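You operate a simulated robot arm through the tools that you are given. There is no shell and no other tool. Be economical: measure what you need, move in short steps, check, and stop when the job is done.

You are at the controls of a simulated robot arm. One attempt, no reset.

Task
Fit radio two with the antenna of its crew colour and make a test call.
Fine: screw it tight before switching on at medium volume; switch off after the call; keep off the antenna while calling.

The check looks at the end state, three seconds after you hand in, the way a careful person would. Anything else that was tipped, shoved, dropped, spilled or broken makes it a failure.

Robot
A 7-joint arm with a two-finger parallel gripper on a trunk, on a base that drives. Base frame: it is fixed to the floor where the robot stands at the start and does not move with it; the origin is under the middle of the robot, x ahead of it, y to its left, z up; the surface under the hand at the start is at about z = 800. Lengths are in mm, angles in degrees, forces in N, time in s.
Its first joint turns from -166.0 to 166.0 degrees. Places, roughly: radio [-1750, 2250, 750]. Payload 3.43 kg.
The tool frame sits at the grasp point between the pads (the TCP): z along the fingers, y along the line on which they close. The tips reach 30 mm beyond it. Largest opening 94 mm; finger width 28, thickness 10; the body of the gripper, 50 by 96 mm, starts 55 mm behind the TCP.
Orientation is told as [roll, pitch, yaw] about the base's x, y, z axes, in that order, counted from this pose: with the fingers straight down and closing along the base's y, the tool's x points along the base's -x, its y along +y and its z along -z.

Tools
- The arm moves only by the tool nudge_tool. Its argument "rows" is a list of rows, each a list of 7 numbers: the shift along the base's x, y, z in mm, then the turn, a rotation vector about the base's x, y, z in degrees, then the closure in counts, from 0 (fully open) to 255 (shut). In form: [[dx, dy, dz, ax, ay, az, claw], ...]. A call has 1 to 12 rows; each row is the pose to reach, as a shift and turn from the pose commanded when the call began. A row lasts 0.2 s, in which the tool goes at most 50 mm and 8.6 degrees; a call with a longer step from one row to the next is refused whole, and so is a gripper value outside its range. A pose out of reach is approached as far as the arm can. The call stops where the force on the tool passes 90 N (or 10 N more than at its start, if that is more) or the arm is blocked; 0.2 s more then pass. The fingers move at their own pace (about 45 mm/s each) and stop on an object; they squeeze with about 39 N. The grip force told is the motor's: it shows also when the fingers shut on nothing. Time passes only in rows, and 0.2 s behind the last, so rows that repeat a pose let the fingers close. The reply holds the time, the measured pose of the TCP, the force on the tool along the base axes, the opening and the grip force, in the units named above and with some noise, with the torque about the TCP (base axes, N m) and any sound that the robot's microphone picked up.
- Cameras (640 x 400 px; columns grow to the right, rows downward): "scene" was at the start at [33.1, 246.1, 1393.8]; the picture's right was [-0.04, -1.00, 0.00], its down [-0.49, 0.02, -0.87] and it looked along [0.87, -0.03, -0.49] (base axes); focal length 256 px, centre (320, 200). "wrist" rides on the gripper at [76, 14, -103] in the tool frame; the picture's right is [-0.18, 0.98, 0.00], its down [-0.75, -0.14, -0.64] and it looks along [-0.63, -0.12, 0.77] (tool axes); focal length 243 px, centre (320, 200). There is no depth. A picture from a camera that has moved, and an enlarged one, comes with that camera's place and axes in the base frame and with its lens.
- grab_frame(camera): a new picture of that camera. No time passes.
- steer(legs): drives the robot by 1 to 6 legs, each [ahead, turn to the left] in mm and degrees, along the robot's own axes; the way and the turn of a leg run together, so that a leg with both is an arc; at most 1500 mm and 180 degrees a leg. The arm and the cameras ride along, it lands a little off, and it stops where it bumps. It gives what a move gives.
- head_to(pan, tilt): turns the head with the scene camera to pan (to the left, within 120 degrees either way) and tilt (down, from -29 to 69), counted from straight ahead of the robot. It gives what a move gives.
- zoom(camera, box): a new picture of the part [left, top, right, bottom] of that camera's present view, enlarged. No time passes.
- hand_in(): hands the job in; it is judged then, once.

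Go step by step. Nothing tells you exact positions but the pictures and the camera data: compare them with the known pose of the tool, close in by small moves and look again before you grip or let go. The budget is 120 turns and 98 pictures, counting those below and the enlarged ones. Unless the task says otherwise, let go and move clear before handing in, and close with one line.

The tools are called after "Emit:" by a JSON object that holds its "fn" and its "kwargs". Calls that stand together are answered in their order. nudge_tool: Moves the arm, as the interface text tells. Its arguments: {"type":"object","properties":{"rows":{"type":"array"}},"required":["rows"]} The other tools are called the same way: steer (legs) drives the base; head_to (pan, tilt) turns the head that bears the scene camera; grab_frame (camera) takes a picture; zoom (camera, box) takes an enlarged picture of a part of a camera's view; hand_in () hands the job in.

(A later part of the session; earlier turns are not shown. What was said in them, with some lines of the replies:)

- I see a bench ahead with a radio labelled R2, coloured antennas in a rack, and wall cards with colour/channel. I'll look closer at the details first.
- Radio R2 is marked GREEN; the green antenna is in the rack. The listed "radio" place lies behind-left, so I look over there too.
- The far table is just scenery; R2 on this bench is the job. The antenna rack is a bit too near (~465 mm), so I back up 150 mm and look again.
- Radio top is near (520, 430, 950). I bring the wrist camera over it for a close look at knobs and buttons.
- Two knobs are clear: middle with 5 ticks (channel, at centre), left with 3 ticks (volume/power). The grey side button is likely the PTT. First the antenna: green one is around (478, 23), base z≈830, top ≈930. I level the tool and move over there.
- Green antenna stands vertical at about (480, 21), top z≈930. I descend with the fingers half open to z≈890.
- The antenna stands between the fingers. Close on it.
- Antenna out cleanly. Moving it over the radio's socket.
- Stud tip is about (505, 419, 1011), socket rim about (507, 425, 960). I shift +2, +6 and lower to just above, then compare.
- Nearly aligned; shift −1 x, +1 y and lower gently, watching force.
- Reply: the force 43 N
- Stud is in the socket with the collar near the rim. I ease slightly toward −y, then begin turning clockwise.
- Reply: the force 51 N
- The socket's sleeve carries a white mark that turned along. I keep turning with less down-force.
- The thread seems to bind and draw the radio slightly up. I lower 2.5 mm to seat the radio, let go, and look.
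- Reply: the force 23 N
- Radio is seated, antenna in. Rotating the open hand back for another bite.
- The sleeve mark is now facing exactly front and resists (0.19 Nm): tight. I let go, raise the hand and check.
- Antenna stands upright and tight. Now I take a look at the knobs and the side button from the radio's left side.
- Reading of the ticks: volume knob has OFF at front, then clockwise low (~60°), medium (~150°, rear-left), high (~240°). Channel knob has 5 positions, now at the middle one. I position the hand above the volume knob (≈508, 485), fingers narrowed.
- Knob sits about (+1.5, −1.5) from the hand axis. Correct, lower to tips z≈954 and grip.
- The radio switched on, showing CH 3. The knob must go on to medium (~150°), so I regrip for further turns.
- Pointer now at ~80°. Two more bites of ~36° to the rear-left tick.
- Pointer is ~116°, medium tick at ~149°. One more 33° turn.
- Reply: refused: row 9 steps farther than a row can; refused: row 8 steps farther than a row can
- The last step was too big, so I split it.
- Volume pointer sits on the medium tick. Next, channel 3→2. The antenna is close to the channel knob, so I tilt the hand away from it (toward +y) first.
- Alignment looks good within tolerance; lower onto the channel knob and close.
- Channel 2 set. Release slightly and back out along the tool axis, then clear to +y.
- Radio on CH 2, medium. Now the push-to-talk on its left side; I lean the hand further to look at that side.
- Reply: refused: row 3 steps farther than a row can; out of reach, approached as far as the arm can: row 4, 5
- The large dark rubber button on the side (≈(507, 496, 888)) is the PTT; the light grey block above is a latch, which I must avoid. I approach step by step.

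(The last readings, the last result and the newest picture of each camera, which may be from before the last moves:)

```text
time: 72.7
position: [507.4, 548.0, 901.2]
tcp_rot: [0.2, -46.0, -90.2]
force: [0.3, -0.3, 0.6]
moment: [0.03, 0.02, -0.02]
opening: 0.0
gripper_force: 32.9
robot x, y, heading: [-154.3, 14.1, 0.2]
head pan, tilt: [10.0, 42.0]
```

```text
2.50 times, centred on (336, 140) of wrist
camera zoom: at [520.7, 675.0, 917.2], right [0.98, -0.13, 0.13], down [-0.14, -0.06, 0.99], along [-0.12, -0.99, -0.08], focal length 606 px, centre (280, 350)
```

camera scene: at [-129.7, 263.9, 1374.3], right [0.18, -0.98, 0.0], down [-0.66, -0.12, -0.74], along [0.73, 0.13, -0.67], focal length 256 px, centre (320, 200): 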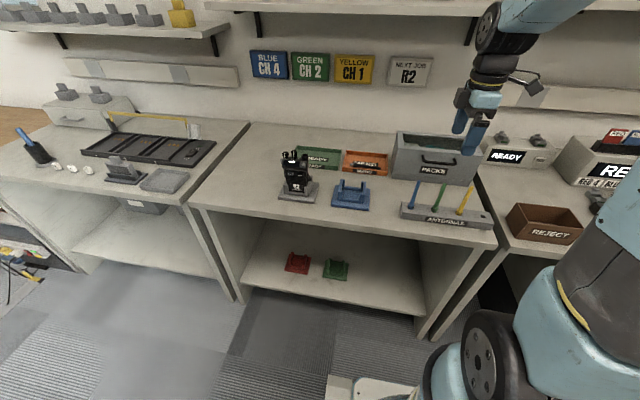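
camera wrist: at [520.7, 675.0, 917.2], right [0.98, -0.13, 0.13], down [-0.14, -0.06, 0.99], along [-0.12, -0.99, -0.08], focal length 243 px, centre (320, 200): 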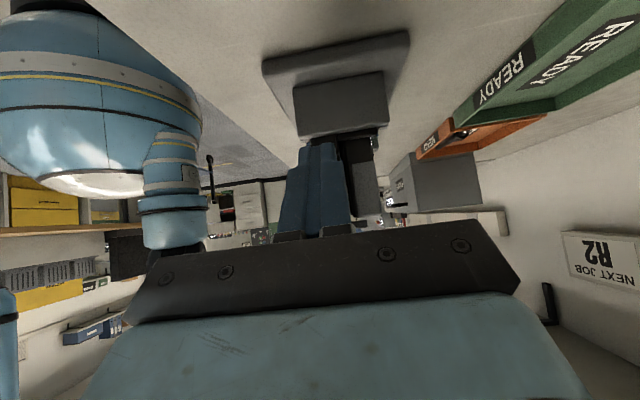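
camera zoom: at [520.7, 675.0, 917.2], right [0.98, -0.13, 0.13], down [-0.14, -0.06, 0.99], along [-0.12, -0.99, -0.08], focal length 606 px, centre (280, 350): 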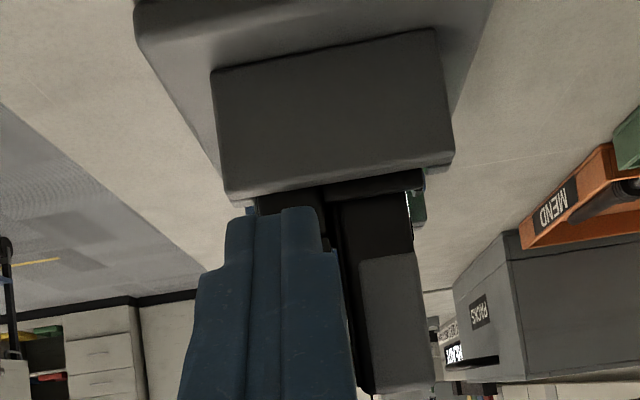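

Finger is aligned with the button, well below the latch. I close in in small steps watching force and sound.

Emit:
{"fn": "nudge_tool", "kwargs": {"rows": [[-2, -8, 0, 0, 0, 0, 255], [-2, -14, 0, 0, 0, 0, 255], [-2, -18, 0, 0, 0, 0, 255], [-2, -20, 0, 0, 0, 0, 255]]}}

Emit:
{"fn": "nudge_tool", "kwargs": {"rows": [[0, -1, 0, 0, 0, 0, 255], [0, -2, 0, 0, 0, 0, 255], [0, -3, 0, 0, 0, 0, 255]]}}

```text
time: 73.7
position: [504.5, 528.2, 901.5]
tcp_rot: [0.1, -45.9, -90.2]
force: [0.8, -0.2, -0.9]
moment: [-0.03, 0.02, -0.01]
opening: 0.0
gripper_force: 33.0
robot x, y, heading: [-157.1, 12.9, 0.2]
head pan, tilt: [10.0, 42.0]
```

```text
time: 74.5
position: [503.2, 526.3, 901.5]
tcp_rot: [0.2, -46.0, -90.2]
force: [-0.1, 2.3, 0.3]
moment: [0.04, 0.03, -0.02]
opening: 0.3
gripper_force: 33.0
robot x, y, heading: [-152.0, 11.8, 0.4]
head pan, tilt: [10.0, 42.0]
```

Emit:
{"fn": "nudge_tool", "kwargs": {"rows": [[0, -1, 0, 0, 0, 0, 255], [0, -2, 0, 0, 0, 0, 255]]}}

```text
time: 75.0
position: [504.0, 522.7, 900.9]
tcp_rot: [0.1, -45.9, -90.1]
force: [0.1, 4.1, -1.2]
moment: [0.08, -0.02, 0.01]
opening: 0.0
gripper_force: 33.0
robot x, y, heading: [-153.8, 12.2, 0.4]
head pan, tilt: [10.0, 42.0]
heard: click
```

A click. I hold it pressed for a moment and listen.

Emit:
{"fn": "nudge_tool", "kwargs": {"rows": [[0, -0.5, 0, 0, 0, 0, 255], [0, -0.5, 0, 0, 0, 0, 255], [0, -0.5, 0, 0, 0, 0, 255], [0, -0.5, 0, 0, 0, 0, 255], [0, -0.5, 0, 0, 0, 0, 255], [0, -0.5, 0, 0, 0, 0, 255], [0, -0.5, 0, 0, 0, 0, 255], [0, -0.5, 0, 0, 0, 0, 255], [0, -0.5, 0, 0, 0, 0, 255], [0, -0.5, 0, 0, 0, 0, 255]]}}

Emit:
{"fn": "grab_frame", "kwargs": {"camera": "scene"}}

```text
time: 77.2
position: [503.5, 522.1, 901.0]
tcp_rot: [0.1, -46.1, -90.3]
force: [-0.2, 4.7, 0.4]
moment: [0.02, 0.04, 0.0]
opening: 0.0
gripper_force: 32.6
robot x, y, heading: [-151.8, 14.4, 0.5]
head pan, tilt: [10.0, 42.0]
```

```text
17 pictures are left
camera scene: at [-129.7, 264.1, 1374.2], right [0.18, -0.98, 0.0], down [-0.66, -0.12, -0.74], along [0.73, 0.13, -0.67], focal length 256 px, centre (320, 200)
```

scene: 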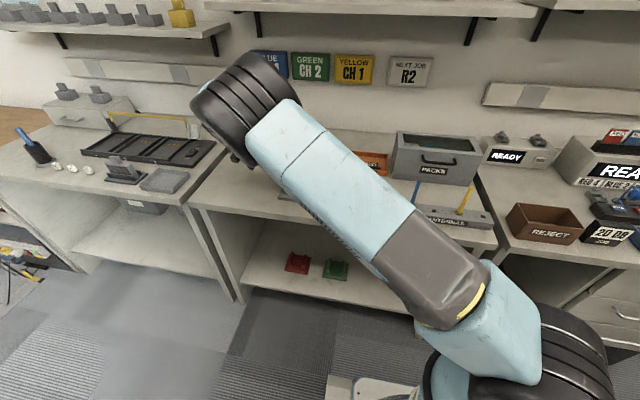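

Held over two seconds. I release and listen for the reply.

Emit:
{"fn": "nudge_tool", "kwargs": {"rows": [[0, 3, 0, 0, 0, 0, 255], [0, 8, 0, 0, 0, 0, 255], [0, 20, 0, 0, 0, 0, 255], [0, 30, 5, 0, 0, 0, 255], [0, 30, 5, 0, 0, 0, 255], [0, 30, 5, 0, 0, 0, 255], [0, 30, 5, 0, 0, 0, 255], [0, 30, 5, 0, 0, 0, 255]]}}

```text
time: 79.0
position: [505.8, 553.1, 908.8]
tcp_rot: [0.1, -46.1, -90.2]
force: [0.2, -0.5, 0.4]
moment: [0.03, -0.01, -0.02]
opening: 0.0
gripper_force: 32.8
robot x, y, heading: [-153.7, 10.8, 0.2]
head pan, tilt: [10.0, 42.0]
```

Emit:
{"fn": "nudge_tool", "kwargs": {"rows": [[0, 5, 30, 0, 0, 0, 255], [0, 10, 60, 0, 0, 0, 255], [0, 10, 90, 8, 0, 0, 255], [0, 10, 110, 16, 0, 0, 255], [0, 10, 120, 24, 0, 0, 255], [0, 10, 130, 32, 0, 0, 255], [0, 10, 130, 40, 0, 0, 255], [0, 10, 130, 46, 0, 0, 255]]}}

Emit:
{"fn": "zoom", "kwargs": {"camera": "scene", "box": [264, 125, 344, 205]}}

```text
time: 80.8
position: [504.9, 562.2, 1037.6]
tcp_rot: [0.0, 0.1, -90.1]
force: [0.7, 1.0, -0.2]
moment: [-0.01, 0.0, 0.02]
opening: 0.0
gripper_force: 32.5
robot x, y, heading: [-152.2, 14.6, 0.4]
head pan, tilt: [10.0, 42.0]
```

```text
5.00 times, centred on (304, 165) of scene
camera zoom: at [-129.6, 264.2, 1374.2], right [0.18, -0.98, 0.0], down [-0.66, -0.12, -0.74], along [0.73, 0.13, -0.67], focal length 1280 px, centre (400, 375)
```

zoom: 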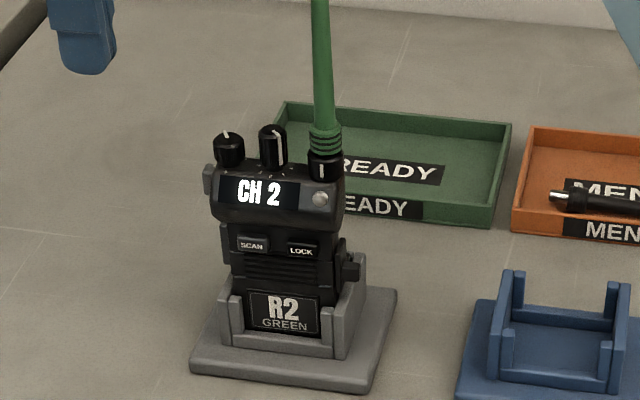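

Radio still on CH 2, all in place after the call. Now switch off: back to the volume knob and turn it counter-clockwise 150°.

Emit:
{"fn": "nudge_tool", "kwargs": {"rows": [[1, -20, 0, 0, 0, -7, 182], [2, -45, -5, 0, 0, -14, 182], [3, -78, -15, 0, 0, -20, 182], [3, -78, -23, 0, 0, -20, 182], [3, -78, -23, 0, 0, -20, 182]]}}

Emit:
{"fn": "zoom", "kwargs": {"camera": "wrist", "box": [272, 110, 368, 210]}}

```text
time: 82.0
position: [507.8, 483.6, 1013.6]
tcp_rot: [0.1, 0.0, -110.2]
force: [0.3, -0.3, -0.5]
moment: [-0.02, -0.01, -0.01]
opening: 26.8
gripper_force: 0.0
robot x, y, heading: [-153.3, 13.5, 0.2]
head pan, tilt: [10.0, 42.0]
```

```text
4.00 times, centred on (320, 160) of wrist
camera zoom: at [545.9, 549.3, 1116.7], right [0.86, -0.51, 0.0], down [-0.39, -0.66, 0.64], along [-0.33, -0.55, -0.77], focal length 970 px, centre (320, 360)
```

zoom: 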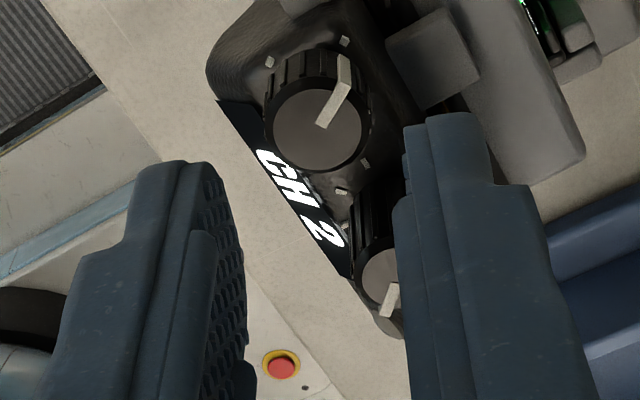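

Emit:
{"fn": "nudge_tool", "kwargs": {"rows": [[-0.5, 1.2, -10, 0, 0, 0, 185], [-0.5, 1.2, -20, 0, 0, 0, 185], [-0.5, 1.2, -28, 0, 0, 0, 185], [-0.5, 1.2, -28, 0, 0, 0, 220], [-0.5, 1.2, -28, 0, 0, 0, 255], [-0.5, 1.2, -28, 0, 0, 0, 255], [-0.5, 1.2, -28, 0, 0, 8, 255], [-0.5, 1.2, -28, 0, 0, 16, 255], [-0.5, 1.2, -28, 0, 0, 24, 255], [-0.5, 1.2, -28, 0, 0, 32, 255], [-0.5, 1.2, -28, 0, 0, 38, 255]]}}

Emit:
{"fn": "nudge_tool", "kwargs": {"rows": [[0, 0, 0, 0, 0, 0, 200], [0, 0, 0, 0, 0, 0, 200], [0, 0, 8, 0, 0, 0, 200], [0, 0, 16, 0, 0, 0, 200], [0, 0, 16, 0, 0, -8, 190], [0, 0, 16, 0, 0, -16, 190], [0, 0, 16, 0, 0, -24, 190], [0, 0, 16, 0, 0, -32, 187], [0, 0, 16, 0, 0, -38, 185]]}}

Emit:
{"fn": "zoom", "kwargs": {"camera": "wrist", "box": [272, 90, 368, 190]}}

```text
time: 84.5
position: [507.4, 485.2, 986.4]
tcp_rot: [0.0, 0.0, -72.0]
force: [4.7, 0.1, 0.3]
moment: [-0.34, -0.5, 0.0]
opening: 16.8
gripper_force: 38.7
robot x, y, heading: [-150.2, 15.4, 0.3]
head pan, tilt: [10.0, 42.0]
```

```text
time: 86.5
position: [506.6, 483.7, 1001.7]
tcp_rot: [0.0, -0.1, -110.2]
force: [0.6, 0.4, -0.6]
moment: [0.05, -0.03, -0.01]
opening: 25.7
gripper_force: 0.1
robot x, y, heading: [-154.7, 12.7, 0.0]
head pan, tilt: [10.0, 42.0]
```

```text
4.00 times, centred on (320, 140) of wrist
camera zoom: at [545.6, 550.5, 1104.4], right [0.86, -0.51, 0.0], down [-0.39, -0.66, 0.64], along [-0.33, -0.55, -0.77], focal length 970 px, centre (320, 440)
```

zoom: 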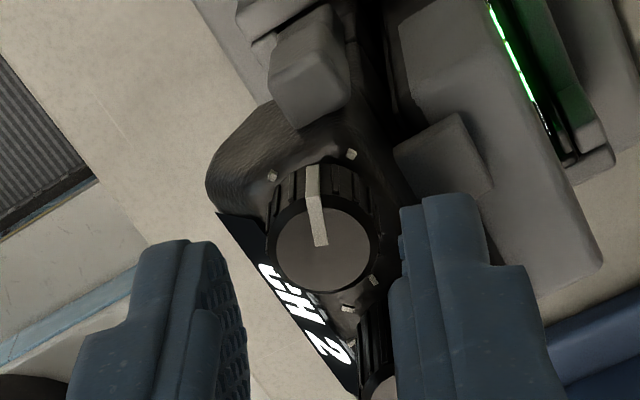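

Working as intended; repeat the bite.

Emit:
{"fn": "nudge_tool", "kwargs": {"rows": [[0, 0, -8, 0, 0, 0, 185], [0, 0, -16, 0, 0, 0, 185], [0, 0, -16, 0, 0, 0, 220], [0, 0, -16, 0, 0, 0, 255], [0, 0, -16, 0, 0, 0, 255], [0, 0, -16, 0, 0, 8, 255], [0, 0, -16, 0, 0, 16, 255], [0, 0, -16, 0, 0, 24, 255], [0, 0, -16, 0, 0, 32, 255], [0, 0, -16, 0, 0, 38, 255]]}}

Emit:
{"fn": "nudge_tool", "kwargs": {"rows": [[0, 0, 0, 0, 0, 0, 200], [0, 0, 0, 0, 0, 0, 200], [0, 0, 8, 0, 0, 0, 200], [0, 0, 16, 0, 0, 0, 200], [0, 0, 16, 0, 0, -8, 190], [0, 0, 16, 0, 0, -16, 190], [0, 0, 16, 0, 0, -24, 190], [0, 0, 16, 0, 0, -32, 187], [0, 0, 16, 0, 0, -38, 185]]}}

Emit:
{"fn": "nudge_tool", "kwargs": {"rows": [[0, 0, -8, 0, 0, 0, 185], [0, 0, -16, 0, 0, 0, 185], [0, 0, -16, 0, 0, 0, 220], [0, 0, -16, 0, 0, 0, 255], [0, 0, -16, 0, 0, 0, 255], [0, 0, -16, 0, 0, 8, 255], [0, 0, -16, 0, 0, 16, 255], [0, 0, -16, 0, 0, 24, 255], [0, 0, -16, 0, 0, 32, 255], [0, 0, -16, 0, 0, 38, 255]]}}

Emit:
{"fn": "nudge_tool", "kwargs": {"rows": [[0, 0, 0, 0, 0, 0, 200], [0, 0, 0, 0, 0, 0, 200], [0, 0, 8, 0, 0, 0, 200], [0, 0, 16, 0, 0, 0, 200], [0, 0, 16, 0, 0, -8, 190], [0, 0, 16, 0, 0, -16, 190], [0, 0, 16, 0, 0, -24, 190], [0, 0, 16, 0, 0, -32, 187], [0, 0, 16, 0, 0, -38, 185]]}}

Emit:
{"fn": "zoom", "kwargs": {"camera": "wrist", "box": [272, 90, 368, 190]}}

```text
time: 88.7
position: [507.1, 484.9, 986.5]
tcp_rot: [-0.1, -0.1, -72.1]
force: [1.8, 0.9, -2.6]
moment: [0.19, -0.22, 0.02]
opening: 16.6
gripper_force: 39.1
robot x, y, heading: [-154.4, 14.3, 0.2]
head pan, tilt: [10.0, 42.0]
```

```text
time: 90.7
position: [506.8, 486.0, 1001.6]
tcp_rot: [0.0, 0.0, -110.1]
force: [-1.1, 0.1, 0.0]
moment: [0.0, -0.03, -0.03]
opening: 25.9
gripper_force: 0.1
robot x, y, heading: [-155.0, 16.9, 0.2]
head pan, tilt: [10.0, 42.0]
```

```text
time: 92.8
position: [506.8, 485.1, 987.5]
tcp_rot: [0.1, 0.1, -72.1]
force: [9.2, 3.3, 11.2]
moment: [-0.35, -0.7, -0.01]
opening: 16.4
gripper_force: 39.1
robot x, y, heading: [-152.7, 16.0, 0.4]
head pan, tilt: [10.0, 42.0]
```

```text
time: 94.8
position: [507.3, 485.0, 1002.5]
tcp_rot: [0.0, 0.0, -110.3]
force: [0.1, 0.7, 0.9]
moment: [-0.02, 0.02, 0.01]
opening: 26.0
gripper_force: 0.1
robot x, y, heading: [-152.8, 12.5, 0.3]
head pan, tilt: [10.0, 42.0]
```

```text
4.00 times, centred on (320, 140) of wrist
camera zoom: at [545.6, 551.2, 1104.8], right [0.86, -0.51, 0.0], down [-0.39, -0.66, 0.64], along [-0.33, -0.55, -0.77], focal length 970 px, centre (320, 440)
```

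zoom: 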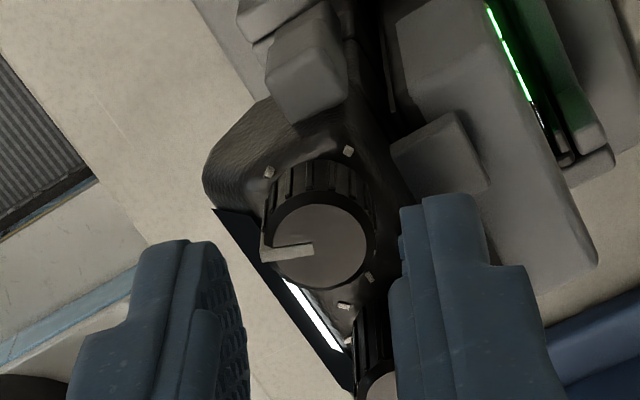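

Display is off; turn the remainder so the pointer sits on the OFF tick.

Emit:
{"fn": "nudge_tool", "kwargs": {"rows": [[0, 0, -8, 0, 0, 0, 185], [0, 0, -16, 0, 0, 0, 185], [0, 0, -16, 0, 0, 0, 220], [0, 0, -16, 0, 0, 0, 255], [0, 0, -16, 0, 0, 0, 255], [0, 0, -16, 0, 0, 8, 255], [0, 0, -16, 0, 0, 16, 255], [0, 0, -16, 0, 0, 24, 255], [0, 0, -16, 0, 0, 32, 255], [0, 0, -16, 0, 0, 36, 255]]}}

Emit:
{"fn": "nudge_tool", "kwargs": {"rows": [[0, 0, 0, 0, 0, 0, 200], [0, 0, 0, 0, 0, 0, 200], [0, 0, 8, 0, 0, 0, 200], [0, 0, 16, 0, 0, 0, 200], [0, 10, 40, 0, 0, 0, 190], [0, 30, 70, 0, 0, 0, 180], [0, 60, 90, 0, 0, 0, 150], [0, 90, 100, 0, 0, 0, 150]]}}

Emit:
{"fn": "zoom", "kwargs": {"camera": "scene", "box": [264, 125, 344, 205]}}

Emit:
{"fn": "grab_frame", "kwargs": {"camera": "scene"}}

```text
time: 97.0
position: [506.9, 485.4, 986.3]
tcp_rot: [-0.1, 0.0, -74.1]
force: [0.9, -2.4, -2.5]
moment: [-0.15, 0.0, -0.18]
opening: 16.7
gripper_force: 38.7
robot x, y, heading: [-152.7, 10.0, 0.4]
head pan, tilt: [10.0, 42.0]
```

```text
time: 98.8
position: [507.6, 576.2, 1088.1]
tcp_rot: [0.0, 0.0, -74.2]
force: [0.2, 0.2, -0.3]
moment: [0.01, 0.0, -0.02]
opening: 38.9
gripper_force: 0.1
robot x, y, heading: [-152.8, 11.7, 0.2]
head pan, tilt: [10.0, 42.0]
```

```text
5.00 times, centred on (304, 165) of scene
camera zoom: at [-129.7, 263.6, 1374.3], right [0.18, -0.98, 0.0], down [-0.66, -0.12, -0.74], along [0.73, 0.13, -0.67], focal length 1280 px, centre (400, 375)
```

zoom: 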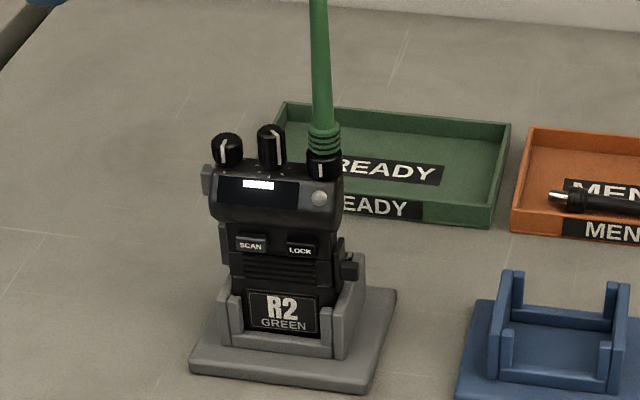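

```text
11 pictures are left
camera scene: at [-129.7, 263.6, 1374.3], right [0.18, -0.98, 0.0], down [-0.66, -0.12, -0.74], along [0.73, 0.13, -0.67], focal length 256 px, centre (320, 200)
```

scene: 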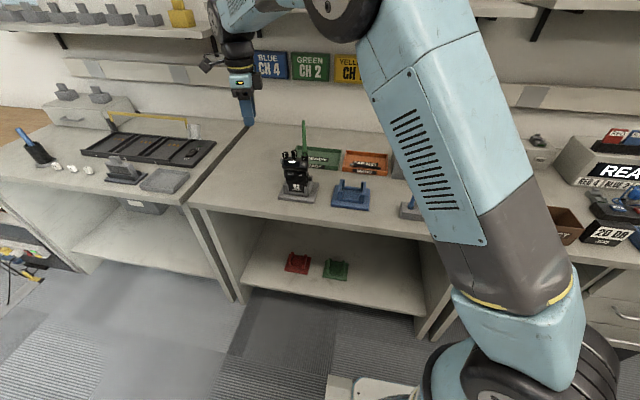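

Radio two is off with its pointer at OFF, on CH 2. The green antenna is tight and upright, nothing else has moved, and the hand is clear, so I hand in.

Emit:
{"fn": "hand_in", "kwargs": {}}

```text
The job is handed in.
```

I fitted the green antenna to radio two and turned it until it stopped. I then switched the radio on at medium volume, set it to channel 2 and made the test call. Afterwards I switched it off and handed the job in. The side button clicked and I held it for over two seconds without touching the antenna, but I heard no reply and couldn't see the transmit light.
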